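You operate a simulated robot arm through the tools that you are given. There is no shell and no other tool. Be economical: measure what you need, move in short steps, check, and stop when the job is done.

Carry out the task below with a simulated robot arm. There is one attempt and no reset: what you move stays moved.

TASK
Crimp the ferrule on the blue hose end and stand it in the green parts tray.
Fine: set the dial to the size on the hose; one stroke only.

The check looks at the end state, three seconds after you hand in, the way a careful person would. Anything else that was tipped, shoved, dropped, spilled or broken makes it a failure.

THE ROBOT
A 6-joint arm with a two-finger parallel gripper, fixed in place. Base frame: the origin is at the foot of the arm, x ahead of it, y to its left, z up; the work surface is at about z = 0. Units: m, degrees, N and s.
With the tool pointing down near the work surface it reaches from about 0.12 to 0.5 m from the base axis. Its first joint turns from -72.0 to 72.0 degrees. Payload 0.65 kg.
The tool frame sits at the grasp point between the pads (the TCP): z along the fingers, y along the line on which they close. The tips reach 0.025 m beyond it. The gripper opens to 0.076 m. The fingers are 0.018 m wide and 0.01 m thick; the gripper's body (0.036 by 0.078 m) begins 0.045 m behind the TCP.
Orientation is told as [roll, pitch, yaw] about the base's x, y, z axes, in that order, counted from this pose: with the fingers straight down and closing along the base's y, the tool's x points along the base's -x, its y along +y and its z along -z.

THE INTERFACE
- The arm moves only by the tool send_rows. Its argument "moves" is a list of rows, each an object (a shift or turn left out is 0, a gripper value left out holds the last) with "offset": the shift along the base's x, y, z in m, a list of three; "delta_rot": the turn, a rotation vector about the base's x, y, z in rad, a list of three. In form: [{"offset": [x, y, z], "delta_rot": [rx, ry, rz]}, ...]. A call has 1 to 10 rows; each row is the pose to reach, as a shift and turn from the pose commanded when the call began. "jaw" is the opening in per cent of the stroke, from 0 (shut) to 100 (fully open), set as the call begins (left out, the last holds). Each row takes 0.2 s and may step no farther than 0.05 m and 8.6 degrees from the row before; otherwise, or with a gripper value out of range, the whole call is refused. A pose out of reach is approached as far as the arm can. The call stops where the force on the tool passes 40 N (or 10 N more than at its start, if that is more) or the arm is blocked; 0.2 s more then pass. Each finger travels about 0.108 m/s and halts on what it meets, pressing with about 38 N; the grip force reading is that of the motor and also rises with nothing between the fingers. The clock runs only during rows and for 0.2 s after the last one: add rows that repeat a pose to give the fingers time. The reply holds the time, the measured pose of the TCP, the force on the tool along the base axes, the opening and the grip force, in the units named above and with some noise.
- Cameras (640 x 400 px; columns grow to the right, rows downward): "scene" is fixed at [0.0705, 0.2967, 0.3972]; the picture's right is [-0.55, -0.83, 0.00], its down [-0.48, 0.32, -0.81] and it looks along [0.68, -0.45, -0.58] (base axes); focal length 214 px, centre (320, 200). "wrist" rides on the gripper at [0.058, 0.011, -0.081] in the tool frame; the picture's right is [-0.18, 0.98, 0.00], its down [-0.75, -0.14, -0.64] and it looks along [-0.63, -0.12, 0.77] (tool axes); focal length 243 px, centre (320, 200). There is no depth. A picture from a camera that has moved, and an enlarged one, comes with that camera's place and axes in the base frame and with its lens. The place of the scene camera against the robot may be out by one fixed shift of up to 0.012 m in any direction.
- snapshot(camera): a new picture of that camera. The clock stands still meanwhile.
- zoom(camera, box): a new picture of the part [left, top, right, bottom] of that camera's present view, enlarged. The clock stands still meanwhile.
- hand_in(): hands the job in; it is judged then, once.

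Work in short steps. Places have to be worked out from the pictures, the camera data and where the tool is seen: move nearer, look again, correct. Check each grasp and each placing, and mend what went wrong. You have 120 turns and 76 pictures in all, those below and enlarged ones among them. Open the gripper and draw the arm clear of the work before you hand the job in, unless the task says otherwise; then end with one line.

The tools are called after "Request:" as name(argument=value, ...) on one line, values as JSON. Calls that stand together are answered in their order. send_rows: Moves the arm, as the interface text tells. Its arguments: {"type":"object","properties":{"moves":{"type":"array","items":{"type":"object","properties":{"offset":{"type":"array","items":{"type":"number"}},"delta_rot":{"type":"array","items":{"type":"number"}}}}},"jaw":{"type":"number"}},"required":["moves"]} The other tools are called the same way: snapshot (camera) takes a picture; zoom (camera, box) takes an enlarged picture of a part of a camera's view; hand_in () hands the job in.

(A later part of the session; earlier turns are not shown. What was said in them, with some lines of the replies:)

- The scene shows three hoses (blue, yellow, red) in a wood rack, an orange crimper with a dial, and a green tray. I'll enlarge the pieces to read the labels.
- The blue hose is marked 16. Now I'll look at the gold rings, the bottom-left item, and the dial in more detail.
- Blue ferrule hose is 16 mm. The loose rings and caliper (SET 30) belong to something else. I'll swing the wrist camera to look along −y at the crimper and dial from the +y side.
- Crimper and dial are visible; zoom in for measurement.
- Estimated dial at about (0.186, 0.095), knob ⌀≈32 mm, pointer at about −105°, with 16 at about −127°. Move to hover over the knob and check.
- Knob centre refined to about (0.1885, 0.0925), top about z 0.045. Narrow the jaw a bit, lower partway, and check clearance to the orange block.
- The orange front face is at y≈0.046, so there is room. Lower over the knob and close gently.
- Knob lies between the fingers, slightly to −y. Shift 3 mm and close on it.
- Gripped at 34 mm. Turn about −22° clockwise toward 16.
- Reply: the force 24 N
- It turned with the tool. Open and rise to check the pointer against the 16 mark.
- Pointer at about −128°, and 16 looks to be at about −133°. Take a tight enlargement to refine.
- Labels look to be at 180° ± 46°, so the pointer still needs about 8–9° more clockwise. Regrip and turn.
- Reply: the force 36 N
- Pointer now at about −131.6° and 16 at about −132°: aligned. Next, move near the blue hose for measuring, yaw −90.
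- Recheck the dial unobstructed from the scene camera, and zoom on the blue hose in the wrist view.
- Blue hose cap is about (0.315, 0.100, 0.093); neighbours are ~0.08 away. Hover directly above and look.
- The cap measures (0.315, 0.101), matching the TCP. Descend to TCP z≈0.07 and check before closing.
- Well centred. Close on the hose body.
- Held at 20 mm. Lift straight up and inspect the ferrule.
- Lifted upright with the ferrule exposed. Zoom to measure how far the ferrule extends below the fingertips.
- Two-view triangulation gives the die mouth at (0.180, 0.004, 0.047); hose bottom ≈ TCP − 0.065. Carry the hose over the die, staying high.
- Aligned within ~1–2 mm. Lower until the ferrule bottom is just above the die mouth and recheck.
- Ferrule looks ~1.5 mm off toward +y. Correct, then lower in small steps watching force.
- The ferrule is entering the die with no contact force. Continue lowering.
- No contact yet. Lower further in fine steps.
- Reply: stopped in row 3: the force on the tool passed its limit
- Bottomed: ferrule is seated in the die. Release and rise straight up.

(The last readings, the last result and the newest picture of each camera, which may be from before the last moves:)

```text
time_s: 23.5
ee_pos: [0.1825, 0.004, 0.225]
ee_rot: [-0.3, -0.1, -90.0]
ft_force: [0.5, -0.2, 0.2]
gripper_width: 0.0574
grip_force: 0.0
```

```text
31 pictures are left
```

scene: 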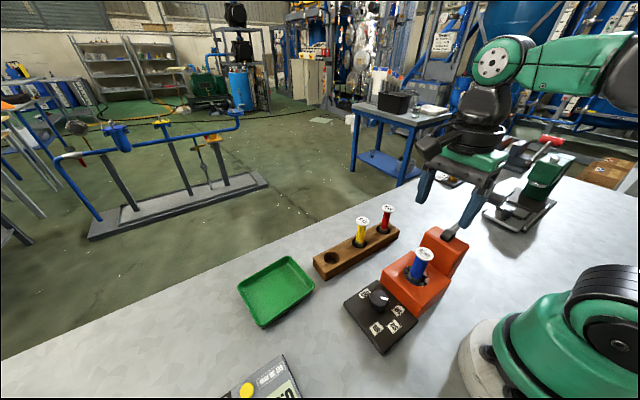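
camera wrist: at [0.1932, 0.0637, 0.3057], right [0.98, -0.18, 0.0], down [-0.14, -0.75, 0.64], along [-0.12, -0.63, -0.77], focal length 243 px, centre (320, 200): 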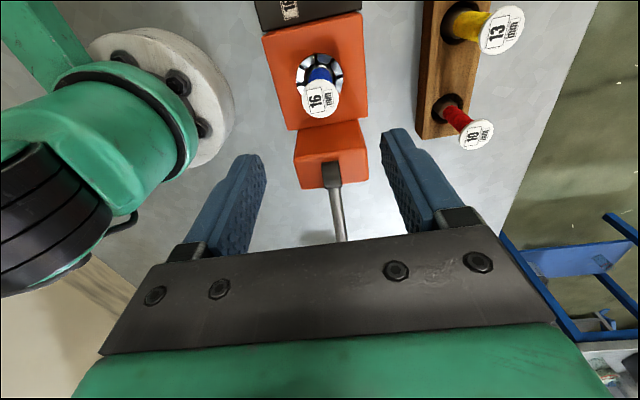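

Hose stands in the die. Move up and toward −y to view the lever.

Request:
send_rows(moves=[{"offset": [0, -0.015, 0.03]}, {"offset": [0, -0.04, 0.055]}, {"offset": [0, -0.07, 0.07]}, {"offset": [0, -0.1, 0.07]}])

Request:
snapshot(camera="wrist")

Request:
zoom(camera="scene", box=[420, 150, 560, 270])

```text
time_s: 24.5
ee_pos: [0.183, -0.0956, 0.294]
ee_rot: [-0.2, 0.0, -90.0]
ft_force: [0.1, 0.4, -0.4]
gripper_width: 0.0572
grip_force: 0.2
```

```text
30 pictures are left
camera wrist: at [0.1942, -0.037, 0.3736], right [0.98, -0.18, 0.0], down [-0.14, -0.75, 0.64], along [-0.12, -0.63, -0.77], focal length 243 px, centre (320, 200)
```

wrist: 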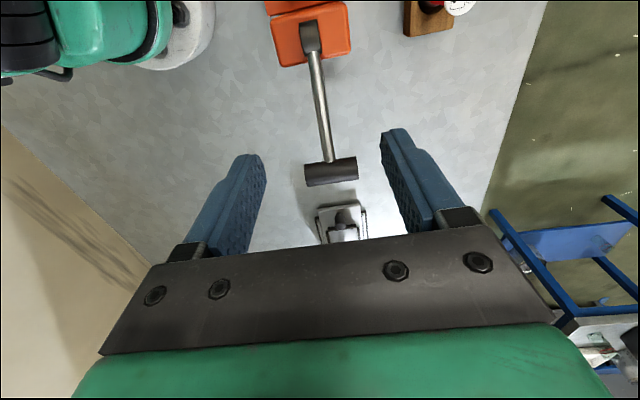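

```text
3.33 times, centred on (490, 210) of scene
camera zoom: at [0.0705, 0.2967, 0.3972], right [-0.55, -0.83, 0.0], down [-0.48, 0.32, -0.81], along [0.68, -0.45, -0.58], focal length 715 px, centre (-247, 167)
```

zoom: 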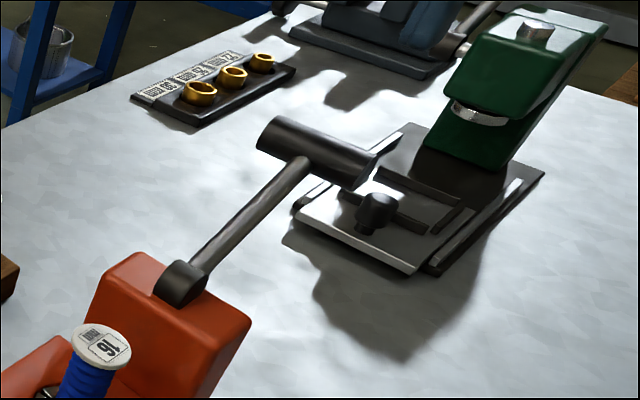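

Handle crossbar is at about (0.180, −0.165, 0.174) with its pivot near (−0.055, 0.115). Close the jaw and hover over the crossbar.

Request:
send_rows(moves=[{"offset": [-0.001, -0.03, -0.01]}, {"offset": [-0.002, -0.06, -0.03]}, {"offset": [-0.003, -0.071, -0.055]}, {"offset": [-0.003, -0.071, -0.065]}, {"offset": [-0.003, -0.071, -0.065]}], jaw=0)

Request:
snapshot(camera="wrist")

Request:
zoom(camera="scene", box=[420, 130, 560, 270])

```text
time_s: 25.7
ee_pos: [0.1799, -0.1687, 0.2298]
ee_rot: [-0.2, -0.1, -90.1]
ft_force: [0.5, -0.1, 0.5]
gripper_width: 0.0
grip_force: 23.2
```

```text
28 pictures are left
camera wrist: at [0.1907, -0.1082, 0.31], right [0.98, -0.18, 0.0], down [-0.14, -0.75, 0.64], along [-0.12, -0.63, -0.77], focal length 243 px, centre (320, 200)
```

wrist: 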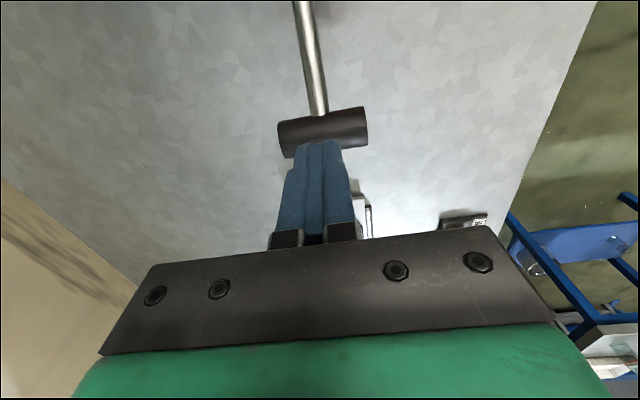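

```text
2.86 times, centred on (490, 200) of scene
camera zoom: at [0.0705, 0.2967, 0.3972], right [-0.55, -0.83, 0.0], down [-0.48, 0.32, -0.81], along [0.68, -0.45, -0.58], focal length 613 px, centre (-166, 200)
```

zoom: 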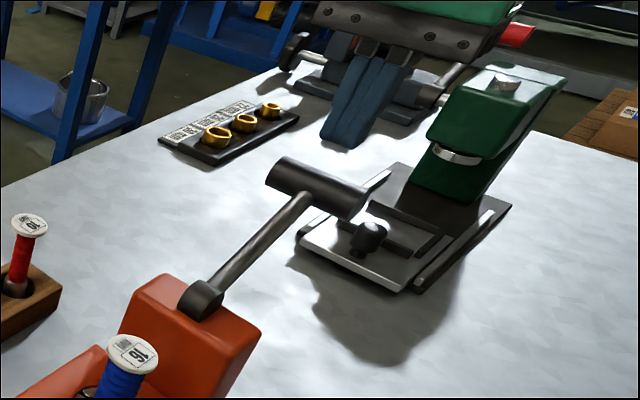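

Crossbar is right below the fingertips (~20 mm gap). Press down in small steps following the arc, watching force.

Request:
send_rows(moves=[{"offset": [0, 0, -0.01]}, {"offset": [0, 0, -0.017]}, {"offset": [0, -0.001, -0.023]}, {"offset": [0, -0.002, -0.029]}, {"offset": [0, -0.003, -0.035]}])

Request:
snapshot(camera="wrist")

```text
time_s: 26.9
ee_pos: [0.1783, -0.1705, 0.1947]
ee_rot: [-0.2, -0.1, -90.0]
ft_force: [0.8, -1.9, 1.6]
gripper_width: 0.0
grip_force: 23.5
```

```text
26 pictures are left
camera wrist: at [0.19, -0.1111, 0.2754], right [0.98, -0.18, 0.0], down [-0.14, -0.75, 0.64], along [-0.12, -0.63, -0.77], focal length 243 px, centre (320, 200)
```

wrist: 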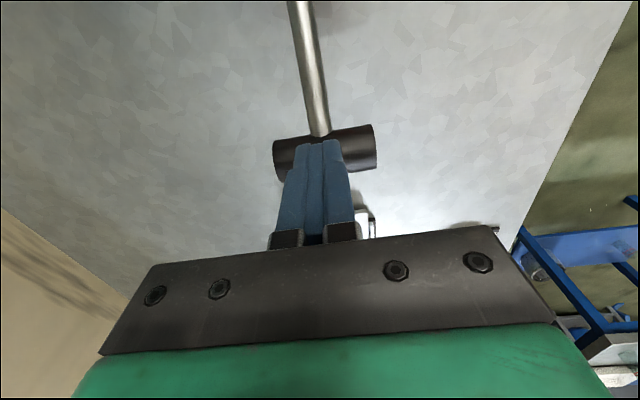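

Light contact beginning; crossbar is under the tips. Keep pressing along the arc.

Request:
send_rows(moves=[{"offset": [0, -0.002, -0.006]}, {"offset": [0, -0.004, -0.012]}, {"offset": [0, -0.005, -0.018]}, {"offset": [0, -0.006, -0.024]}, {"offset": [0, -0.007, -0.03]}])

Request:
zoom(camera="scene", box=[400, 130, 560, 290])

```text
time_s: 28.1
ee_pos: [0.1765, -0.1786, 0.163]
ee_rot: [-0.3, 0.0, -90.0]
ft_force: [-2.4, -0.2, 2.0]
gripper_width: 0.0
grip_force: 23.0
```

```text
2.50 times, centred on (480, 210) of scene
camera zoom: at [0.0705, 0.2967, 0.3972], right [-0.55, -0.83, 0.0], down [-0.48, 0.32, -0.81], along [0.68, -0.45, -0.58], focal length 536 px, centre (-80, 175)
```

zoom: 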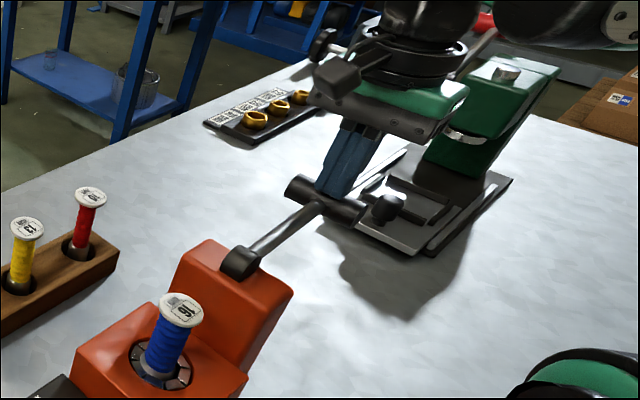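

Lever is turning smoothly (hose still upright). Continue down past horizontal.

Request:
send_rows(moves=[{"offset": [0, 0, -0.006]}, {"offset": [0, 0.0, -0.012]}, {"offset": [0, 0.001, -0.018]}, {"offset": [0, 0.002, -0.024]}, {"offset": [0, 0.003, -0.03]}])

Request:
zoom(camera="scene", box=[400, 130, 560, 290])

```text
time_s: 29.3
ee_pos: [0.1779, -0.1741, 0.1341]
ee_rot: [-0.1, 0.0, -90.0]
ft_force: [0.6, -1.5, 3.3]
gripper_width: 0.0
grip_force: 23.5
```

```text
2.50 times, centred on (480, 210) of scene
camera zoom: at [0.0705, 0.2967, 0.3972], right [-0.55, -0.83, 0.0], down [-0.48, 0.32, -0.81], along [0.68, -0.45, -0.58], focal length 536 px, centre (-80, 175)
```

zoom: 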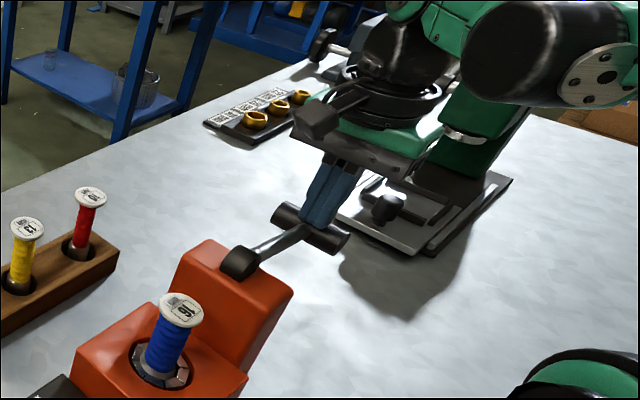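

Jaws are starting to close around the ferrule. Continue the same stroke to its end stop.

Request:
send_rows(moves=[{"offset": [0, 0.001, -0.006]}, {"offset": [0, 0.002, -0.012]}, {"offset": [0, 0.004, -0.018]}, {"offset": [0, 0.006, -0.024]}, {"offset": [0, 0.008, -0.03]}])

Request:
zoom(camera="scene", box=[400, 130, 560, 290])

```text
time_s: 30.3
ee_pos: [0.1786, -0.1698, 0.1102]
ee_rot: [-0.3, 0.1, -90.0]
ft_force: [-1.6, 0.7, 23.9]
gripper_width: 0.0
grip_force: 24.2
stopped in row 5: the force on the tool passed its limit (the readings are from after the stop); the commanded pose is now the measured one
```

```text
2.50 times, centred on (480, 210) of scene
camera zoom: at [0.0705, 0.2968, 0.3972], right [-0.55, -0.83, 0.0], down [-0.48, 0.32, -0.81], along [0.68, -0.45, -0.58], focal length 536 px, centre (-80, 175)
```

zoom: 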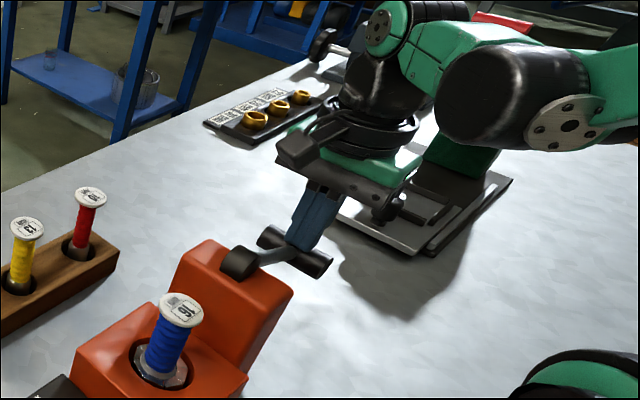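

The force rose to the limit at handle ≈ −20°: end stop or crimp resistance. Press a few more mm, without lifting, to be sure it is the end.

Request:
send_rows(moves=[{"offset": [0, 0.001, -0.003]}, {"offset": [0, 0.002, -0.006]}, {"offset": [0, 0.003, -0.009]}, {"offset": [0, 0.004, -0.012]}])

Request:
zoom(camera="scene", box=[390, 220, 490, 310])

```text
time_s: 30.6
ee_pos: [0.1789, -0.1694, 0.1106]
ee_rot: [-0.4, 0.0, -89.9]
ft_force: [-1.6, 1.0, 23.8]
gripper_width: 0.0
grip_force: 24.1
stopped in row 1: the force on the tool passed its limit (the readings are from after the stop); the commanded pose is now the measured one
```

```text
4.44 times, centred on (440, 265) of scene
camera zoom: at [0.0705, 0.2967, 0.3972], right [-0.55, -0.83, 0.0], down [-0.48, 0.32, -0.81], along [0.68, -0.45, -0.58], focal length 953 px, centre (-213, -89)
```

zoom: 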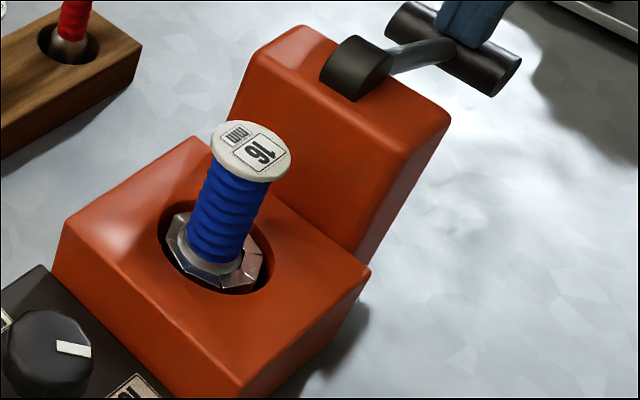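

Hard stop; jaws are fully closed on the ferrule — stroke done. Raise slowly and see if the lever springs back.

Request:
send_rows(moves=[{"offset": [0, -0.002, 0.01]}, {"offset": [0, -0.004, 0.02]}, {"offset": [0, -0.006, 0.035]}, {"offset": [0, -0.008, 0.05]}, {"offset": [0, -0.006, 0.07]}, {"offset": [0, 0.0, 0.1]}, {"offset": [0, 0.0, 0.13]}, {"offset": [0, 0.0, 0.13]}])

Request:
zoom(camera="scene", box=[390, 150, 550, 310])

```text
time_s: 32.4
ee_pos: [0.1775, -0.169, 0.239]
ee_rot: [-0.3, 0.1, -90.0]
ft_force: [-0.3, -0.2, -0.2]
gripper_width: 0.0
grip_force: 23.4
```

```text
2.50 times, centred on (470, 230) of scene
camera zoom: at [0.0705, 0.2967, 0.3972], right [-0.55, -0.83, 0.0], down [-0.48, 0.32, -0.81], along [0.68, -0.45, -0.58], focal length 536 px, centre (-55, 125)
```

zoom: 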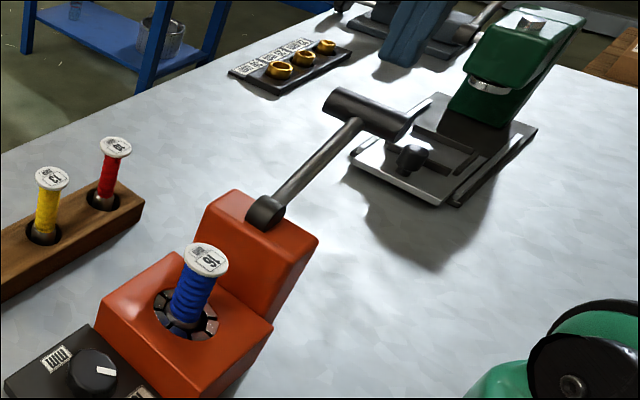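

Lever sprang back up and the jaws reopened. Return above the hose with the jaw open and check its position.

Request:
send_rows(moves=[{"offset": [0.001, 0.01, 0.03]}, {"offset": [0.002, 0.05, 0.04]}, {"offset": [0.003, 0.09, 0.04]}, {"offset": [0.0035, 0.13, 0.03]}, {"offset": [0.004, 0.17, 0.0]}, {"offset": [0.004, 0.1725, -0.045]}, {"offset": [0.004, 0.1725, -0.07]}, {"offset": [0.004, 0.1725, -0.07]}], jaw=75)

Request:
snapshot(camera="wrist")

```text
time_s: 34.2
ee_pos: [0.1829, 0.005, 0.17]
ee_rot: [-0.3, 0.1, -90.0]
ft_force: [-0.8, 0.3, -0.3]
gripper_width: 0.0574
grip_force: 0.1
```

```text
20 pictures are left
camera wrist: at [0.194, 0.0637, 0.2499], right [0.98, -0.18, -0.01], down [-0.14, -0.75, 0.64], along [-0.12, -0.63, -0.77], focal length 243 px, centre (320, 200)
```

wrist: 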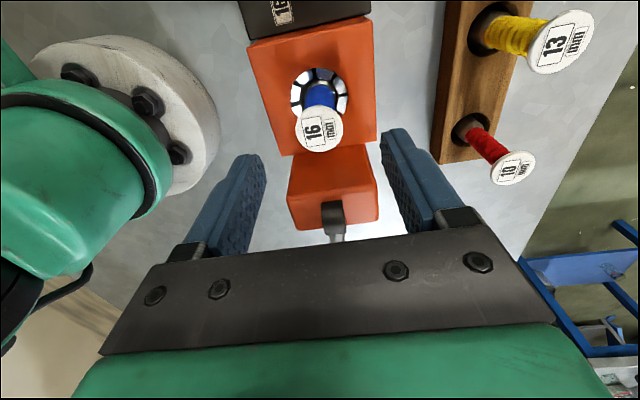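

Cap is at about (0.1815, 0.002). Descend over it to the former grip height.

Request:
send_rows(moves=[{"offset": [-0.001, -0.002, -0.03], "delta_rot": [0.005, 0, 0]}, {"offset": [-0.001, -0.002, -0.06], "delta_rot": [0.005, 0, 0]}, {"offset": [-0.001, -0.002, -0.085], "delta_rot": [0.005, 0, 0]}, {"offset": [-0.001, -0.002, -0.085], "delta_rot": [0.005, 0, 0]}])

Request:
send_rows(moves=[{"offset": [0, 0, 0]}, {"offset": [0, 0, 0]}, {"offset": [0, 0, 0]}], jaw=0)

```text
time_s: 35.2
ee_pos: [0.181, 0.0022, 0.0842]
ee_rot: [-0.3, 0.4, -90.1]
ft_force: [-0.1, -0.2, 0.3]
gripper_width: 0.0568
grip_force: 0.1
```

```text
time_s: 36.0
ee_pos: [0.1813, 0.0019, 0.0854]
ee_rot: [-0.4, 0.4, -90.0]
ft_force: [-0.2, 0.1, 0.0]
gripper_width: 0.0201
grip_force: 37.5
```

Gripped at 20 mm. Lift the hose straight out and inspect the ferrule.

Request:
send_rows(moves=[{"offset": [0, 0, 0.02]}, {"offset": [0, 0, 0.04]}, {"offset": [0, 0, 0.07]}, {"offset": [0, 0, 0.1]}, {"offset": [0, 0, 0.12]}, {"offset": [0, 0, 0.12]}])

Request:
zoom(camera="scene", box=[380, 110, 510, 310])

```text
time_s: 37.4
ee_pos: [0.1813, 0.0007, 0.2067]
ee_rot: [-0.4, 0.4, -90.1]
ft_force: [-0.6, 0.5, -1.4]
gripper_width: 0.0199
grip_force: 37.1
```

```text
2.00 times, centred on (445, 210) of scene
camera zoom: at [0.0705, 0.2967, 0.3972], right [-0.55, -0.83, 0.0], down [-0.48, 0.32, -0.81], along [0.68, -0.45, -0.58], focal length 429 px, centre (70, 180)
```

zoom: 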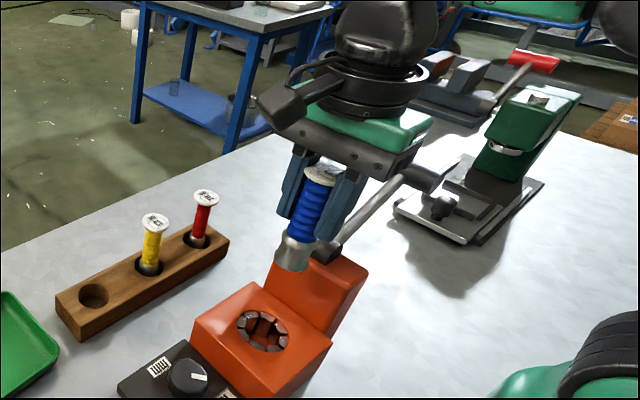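

Ferrule is now narrowed by the crimp. Carry it over to the tray centre (~0.324, 0.232), staying high.

Request:
send_rows(moves=[{"offset": [0.02, 0.033, 0]}, {"offset": [0.041, 0.066, 0]}, {"offset": [0.061, 0.099, 0]}, {"offset": [0.082, 0.132, 0]}, {"offset": [0.102, 0.165, 0]}, {"offset": [0.123, 0.198, -0.01]}, {"offset": [0.143, 0.231, -0.03]}, {"offset": [0.143, 0.231, -0.06], "delta_rot": [0.006, -0.006, 0]}, {"offset": [0.143, 0.231, -0.06], "delta_rot": [0.006, -0.006, 0]}])

Request:
snapshot(camera="wrist")

Request:
zoom(camera="scene", box=[220, 170, 380, 340])

```text
time_s: 39.4
ee_pos: [0.3227, 0.2319, 0.1447]
ee_rot: [0.1, 0.6, -90.0]
ft_force: [-0.3, 0.2, -1.5]
gripper_width: 0.0202
grip_force: 37.9
```

```text
18 pictures are left
camera wrist: at [0.3347, 0.2908, 0.2265], right [0.98, -0.18, 0.0], down [-0.14, -0.76, 0.63], along [-0.12, -0.62, -0.77], focal length 243 px, centre (320, 200)
```

wrist: 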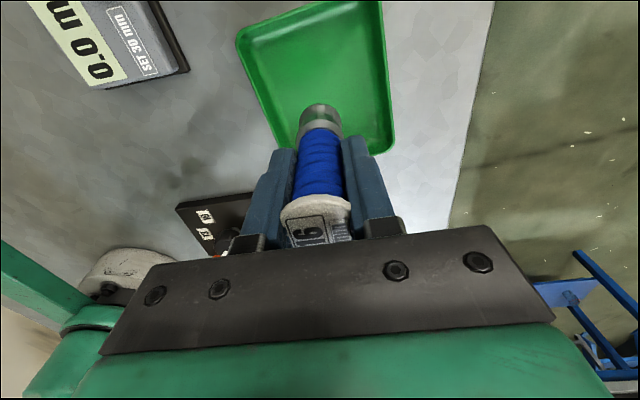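

```text
2.35 times, centred on (300, 255) of scene
camera zoom: at [0.0705, 0.2967, 0.3972], right [-0.55, -0.83, 0.0], down [-0.48, 0.32, -0.81], along [0.68, -0.45, -0.58], focal length 505 px, centre (367, 71)
```

zoom: 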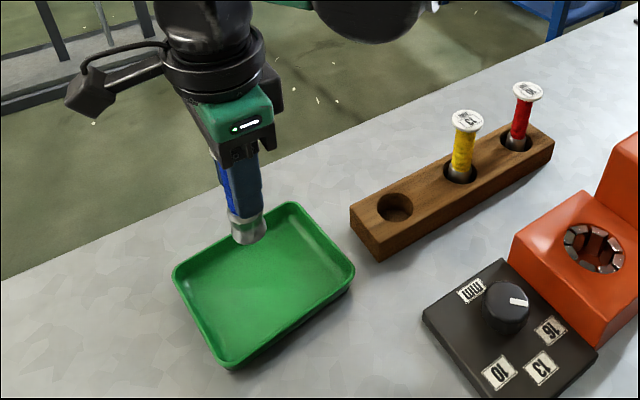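

Over the tray centre. Lower gently, keeping the grasp-time orientation.

Request:
send_rows(moves=[{"offset": [0.002, -0.002, -0.02], "delta_rot": [-0.008, 0.003, 0]}, {"offset": [0.002, -0.002, -0.04], "delta_rot": [-0.008, 0.003, 0]}, {"offset": [0.002, -0.002, -0.055], "delta_rot": [-0.008, 0.003, 0]}, {"offset": [0.002, -0.002, -0.062], "delta_rot": [-0.008, 0.003, 0]}, {"offset": [0.002, -0.002, -0.062], "delta_rot": [-0.008, 0.003, 0]}])

Request:
zoom(camera="scene", box=[220, 190, 340, 340])

Request:
zoom(camera="wrist", box=[220, 0, 420, 220])

```text
time_s: 40.6
ee_pos: [0.3252, 0.2302, 0.0826]
ee_rot: [-0.1, 0.3, -90.1]
ft_force: [0.3, -0.3, -1.5]
gripper_width: 0.0203
grip_force: 37.9
```

```text
2.67 times, centred on (280, 265) of scene
camera zoom: at [0.0705, 0.2967, 0.3972], right [-0.55, -0.83, 0.0], down [-0.48, 0.32, -0.81], along [0.68, -0.45, -0.58], focal length 572 px, centre (427, 27)
```

zoom: 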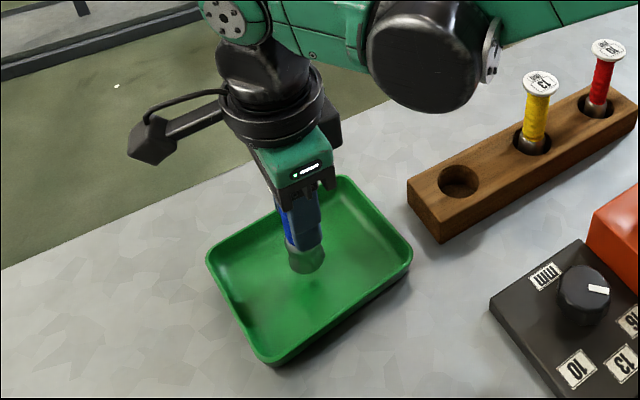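

```text
1.82 times, centred on (320, 110) of wrist
camera zoom: at [0.337, 0.2893, 0.1633], right [0.98, -0.18, 0.0], down [-0.14, -0.76, 0.64], along [-0.12, -0.63, -0.77], focal length 441 px, centre (320, 364)
```

zoom: 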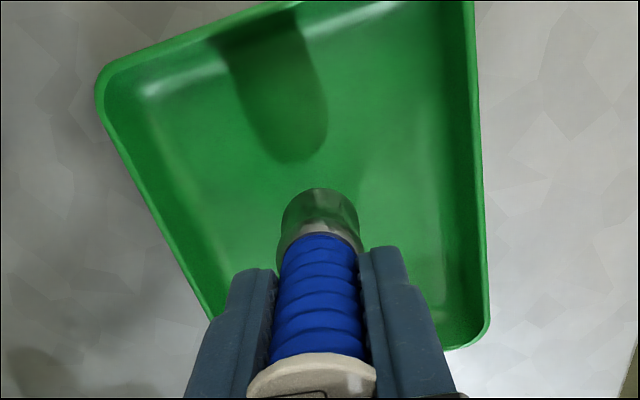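

Clear of the walls with the floor still below. Lower in small steps.

Request:
send_rows(moves=[{"offset": [0, 0, -0.002]}, {"offset": [0, 0, -0.004]}, {"offset": [0, 0, -0.006]}, {"offset": [0, 0, -0.006]}])

Request:
send_rows(moves=[{"offset": [0, 0, -0.001]}, {"offset": [0, 0, -0.002]}, {"offset": [0, 0, -0.002]}])

```text
time_s: 41.6
ee_pos: [0.3265, 0.2302, 0.0767]
ee_rot: [-0.1, 0.3, -90.0]
ft_force: [0.5, 0.6, -2.1]
gripper_width: 0.0201
grip_force: 37.9
```

```text
time_s: 42.4
ee_pos: [0.3264, 0.2298, 0.0751]
ee_rot: [-0.1, 0.3, -90.0]
ft_force: [-0.9, 1.0, -1.5]
gripper_width: 0.0201
grip_force: 37.5
```

No contact yet; continue by millimetres.

Request:
send_rows(moves=[{"offset": [0, 0, -0.001]}, {"offset": [0, 0, -0.002]}, {"offset": [0, 0, -0.002]}])

Request:
zoom(camera="scene", box=[250, 210, 330, 310])

```text
time_s: 43.2
ee_pos: [0.3264, 0.2298, 0.074]
ee_rot: [-0.3, 0.2, -90.0]
ft_force: [0.0, -0.5, -1.9]
gripper_width: 0.0203
grip_force: 38.4
```

```text
4.00 times, centred on (290, 260) of scene
camera zoom: at [0.0705, 0.2967, 0.3972], right [-0.55, -0.83, 0.0], down [-0.48, 0.32, -0.81], along [0.68, -0.45, -0.58], focal length 858 px, centre (440, -40)
```

zoom: 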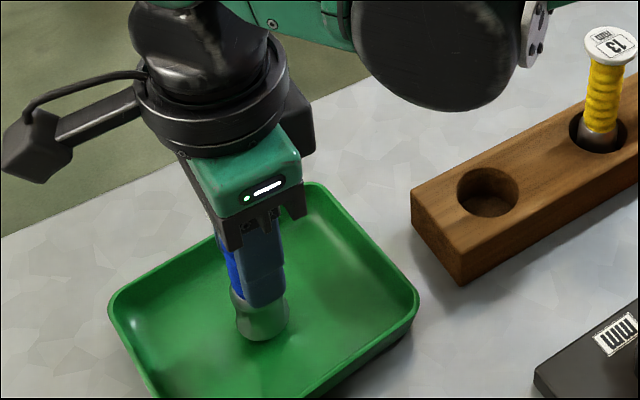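

Still free. Lower another few millimetres watching for contact.

Request:
send_rows(moves=[{"offset": [0, 0, -0.001]}, {"offset": [0, 0, -0.002]}, {"offset": [0, 0, -0.002]}])

Request:
send_rows(moves=[{"offset": [0, 0, -0.001]}, {"offset": [0, 0, -0.0015]}, {"offset": [0, 0, -0.0015]}])

```text
time_s: 44.0
ee_pos: [0.3277, 0.2292, 0.0707]
ee_rot: [-0.2, 0.2, -89.9]
ft_force: [-0.9, -0.5, -1.8]
gripper_width: 0.0205
grip_force: 36.8
```

```text
time_s: 44.8
ee_pos: [0.3264, 0.2301, 0.0683]
ee_rot: [-0.2, 0.3, -90.1]
ft_force: [-0.1, -0.2, -1.7]
gripper_width: 0.0203
grip_force: 37.2
```

Still free-hanging. Continue.

Request:
send_rows(moves=[{"offset": [0, 0, -0.001]}, {"offset": [0, 0, -0.0015]}, {"offset": [0, 0, -0.0015]}])

Request:
send_rows(moves=[{"offset": [0, 0, -0.001]}, {"offset": [0, 0, -0.0015]}, {"offset": [0, 0, -0.0015]}])

```text
time_s: 45.6
ee_pos: [0.3257, 0.2295, 0.0693]
ee_rot: [-0.1, 0.3, -90.0]
ft_force: [2.6, -0.3, 27.5]
gripper_width: 0.0203
grip_force: 38.2
```

```text
time_s: 46.0
ee_pos: [0.3269, 0.2308, 0.0689]
ee_rot: [-0.1, 0.2, -90.0]
ft_force: [1.0, -0.2, 16.6]
gripper_width: 0.0202
grip_force: 37.7
stopped in row 1: the force on the tool passed its limit (the readings are from after the stop); the commanded pose is now the measured one
```

Contact with the tray floor. Ease off slightly, open, wait, and rise straight up.

Request:
send_rows(moves=[{"offset": [0, 0, 0.0005]}, {"offset": [0, 0, 0.0005]}])

Request:
send_rows(moves=[{"offset": [0, 0, 0]}, {"offset": [0, 0, 0]}, {"offset": [0, 0, 0]}, {"offset": [0, 0, 0.02]}, {"offset": [0, 0, 0.05]}, {"offset": [0, 0, 0.09]}, {"offset": [0, 0, 0.13]}, {"offset": [0, 0, 0.16]}], jaw=75)

Request:
snapshot(camera="scene")

Request:
snapshot(camera="wrist")

```text
time_s: 46.5
ee_pos: [0.3263, 0.2298, 0.0684]
ee_rot: [-0.1, 0.2, -89.9]
ft_force: [5.0, -0.8, 9.5]
gripper_width: 0.0202
grip_force: 37.9
```

```text
time_s: 48.4
ee_pos: [0.3268, 0.2295, 0.2298]
ee_rot: [-0.2, 0.3, -90.1]
ft_force: [-0.1, -0.5, 0.5]
gripper_width: 0.057
grip_force: 0.1
```

```text
13 pictures are left
```

scene: 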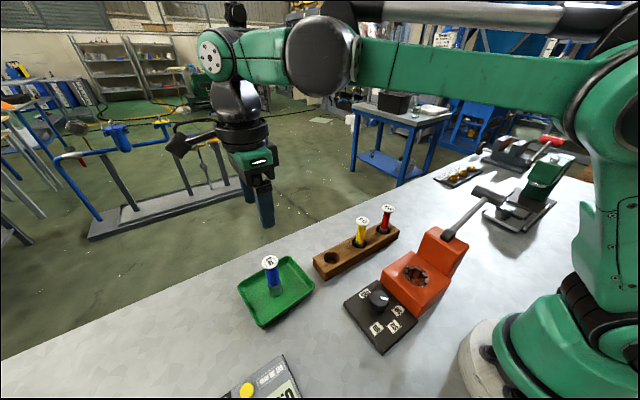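

```text
12 pictures are left
camera wrist: at [0.3384, 0.2885, 0.3101], right [0.98, -0.18, 0.0], down [-0.14, -0.76, 0.64], along [-0.12, -0.63, -0.77], focal length 243 px, centre (320, 200)
```

wrist: 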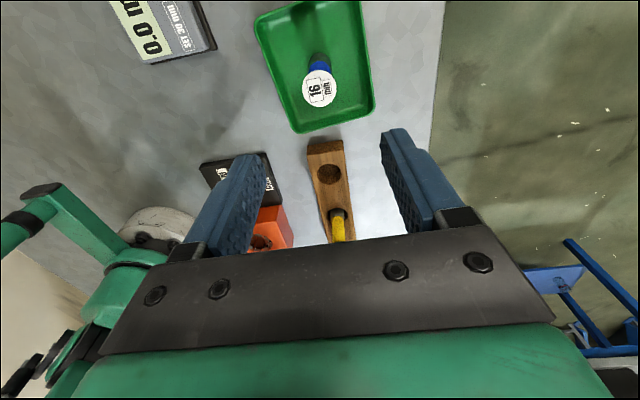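

Hose stands upright in the tray. Draw the arm clear and take a final close look.

Request:
send_rows(moves=[{"offset": [-0.01, -0.02, 0.03]}, {"offset": [-0.02, -0.05, 0.06]}, {"offset": [-0.03, -0.08, 0.09]}, {"offset": [-0.04, -0.11, 0.1]}, {"offset": [-0.04, -0.11, 0.1]}])

Request:
zoom(camera="scene", box=[230, 230, 330, 340])

Request:
zoom(camera="scene", box=[330, 200, 480, 360])

```text
time_s: 49.5
ee_pos: [0.2844, 0.1207, 0.3269]
ee_rot: [-0.2, 0.2, -89.9]
ft_force: [-0.7, -1.0, -0.5]
gripper_width: 0.057
grip_force: 0.0
```

```text
3.64 times, centred on (280, 285) of scene
camera zoom: at [0.0705, 0.2967, 0.3972], right [-0.55, -0.83, 0.0], down [-0.48, 0.32, -0.81], along [0.68, -0.45, -0.58], focal length 780 px, centre (466, -109)
```

zoom: 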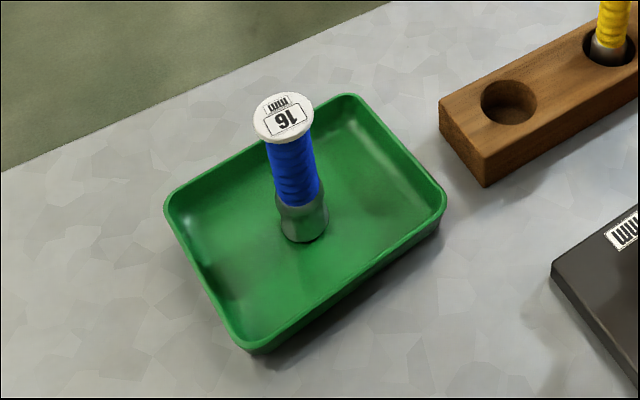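

```text
2.50 times, centred on (405, 280) of scene
camera zoom: at [0.0705, 0.2967, 0.3972], right [-0.55, -0.83, 0.0], down [-0.48, 0.32, -0.81], along [0.68, -0.45, -0.58], focal length 536 px, centre (108, 0)
```

zoom: 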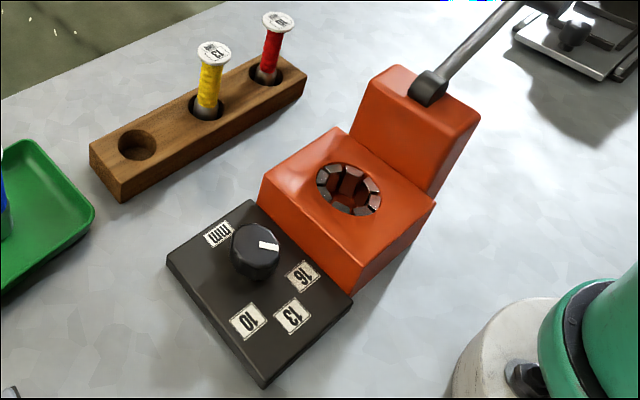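

The crimped hose stands in the tray, the dial is at 16, the lever is back up, and nothing else has moved. Handing in.

Request:
hand_in()

```text
The job is handed in.
```

The dial is set to 16, the blue hose's ferrule was crimped with one stroke, and the hose is standing upright in the green tray with nothing else disturbed.
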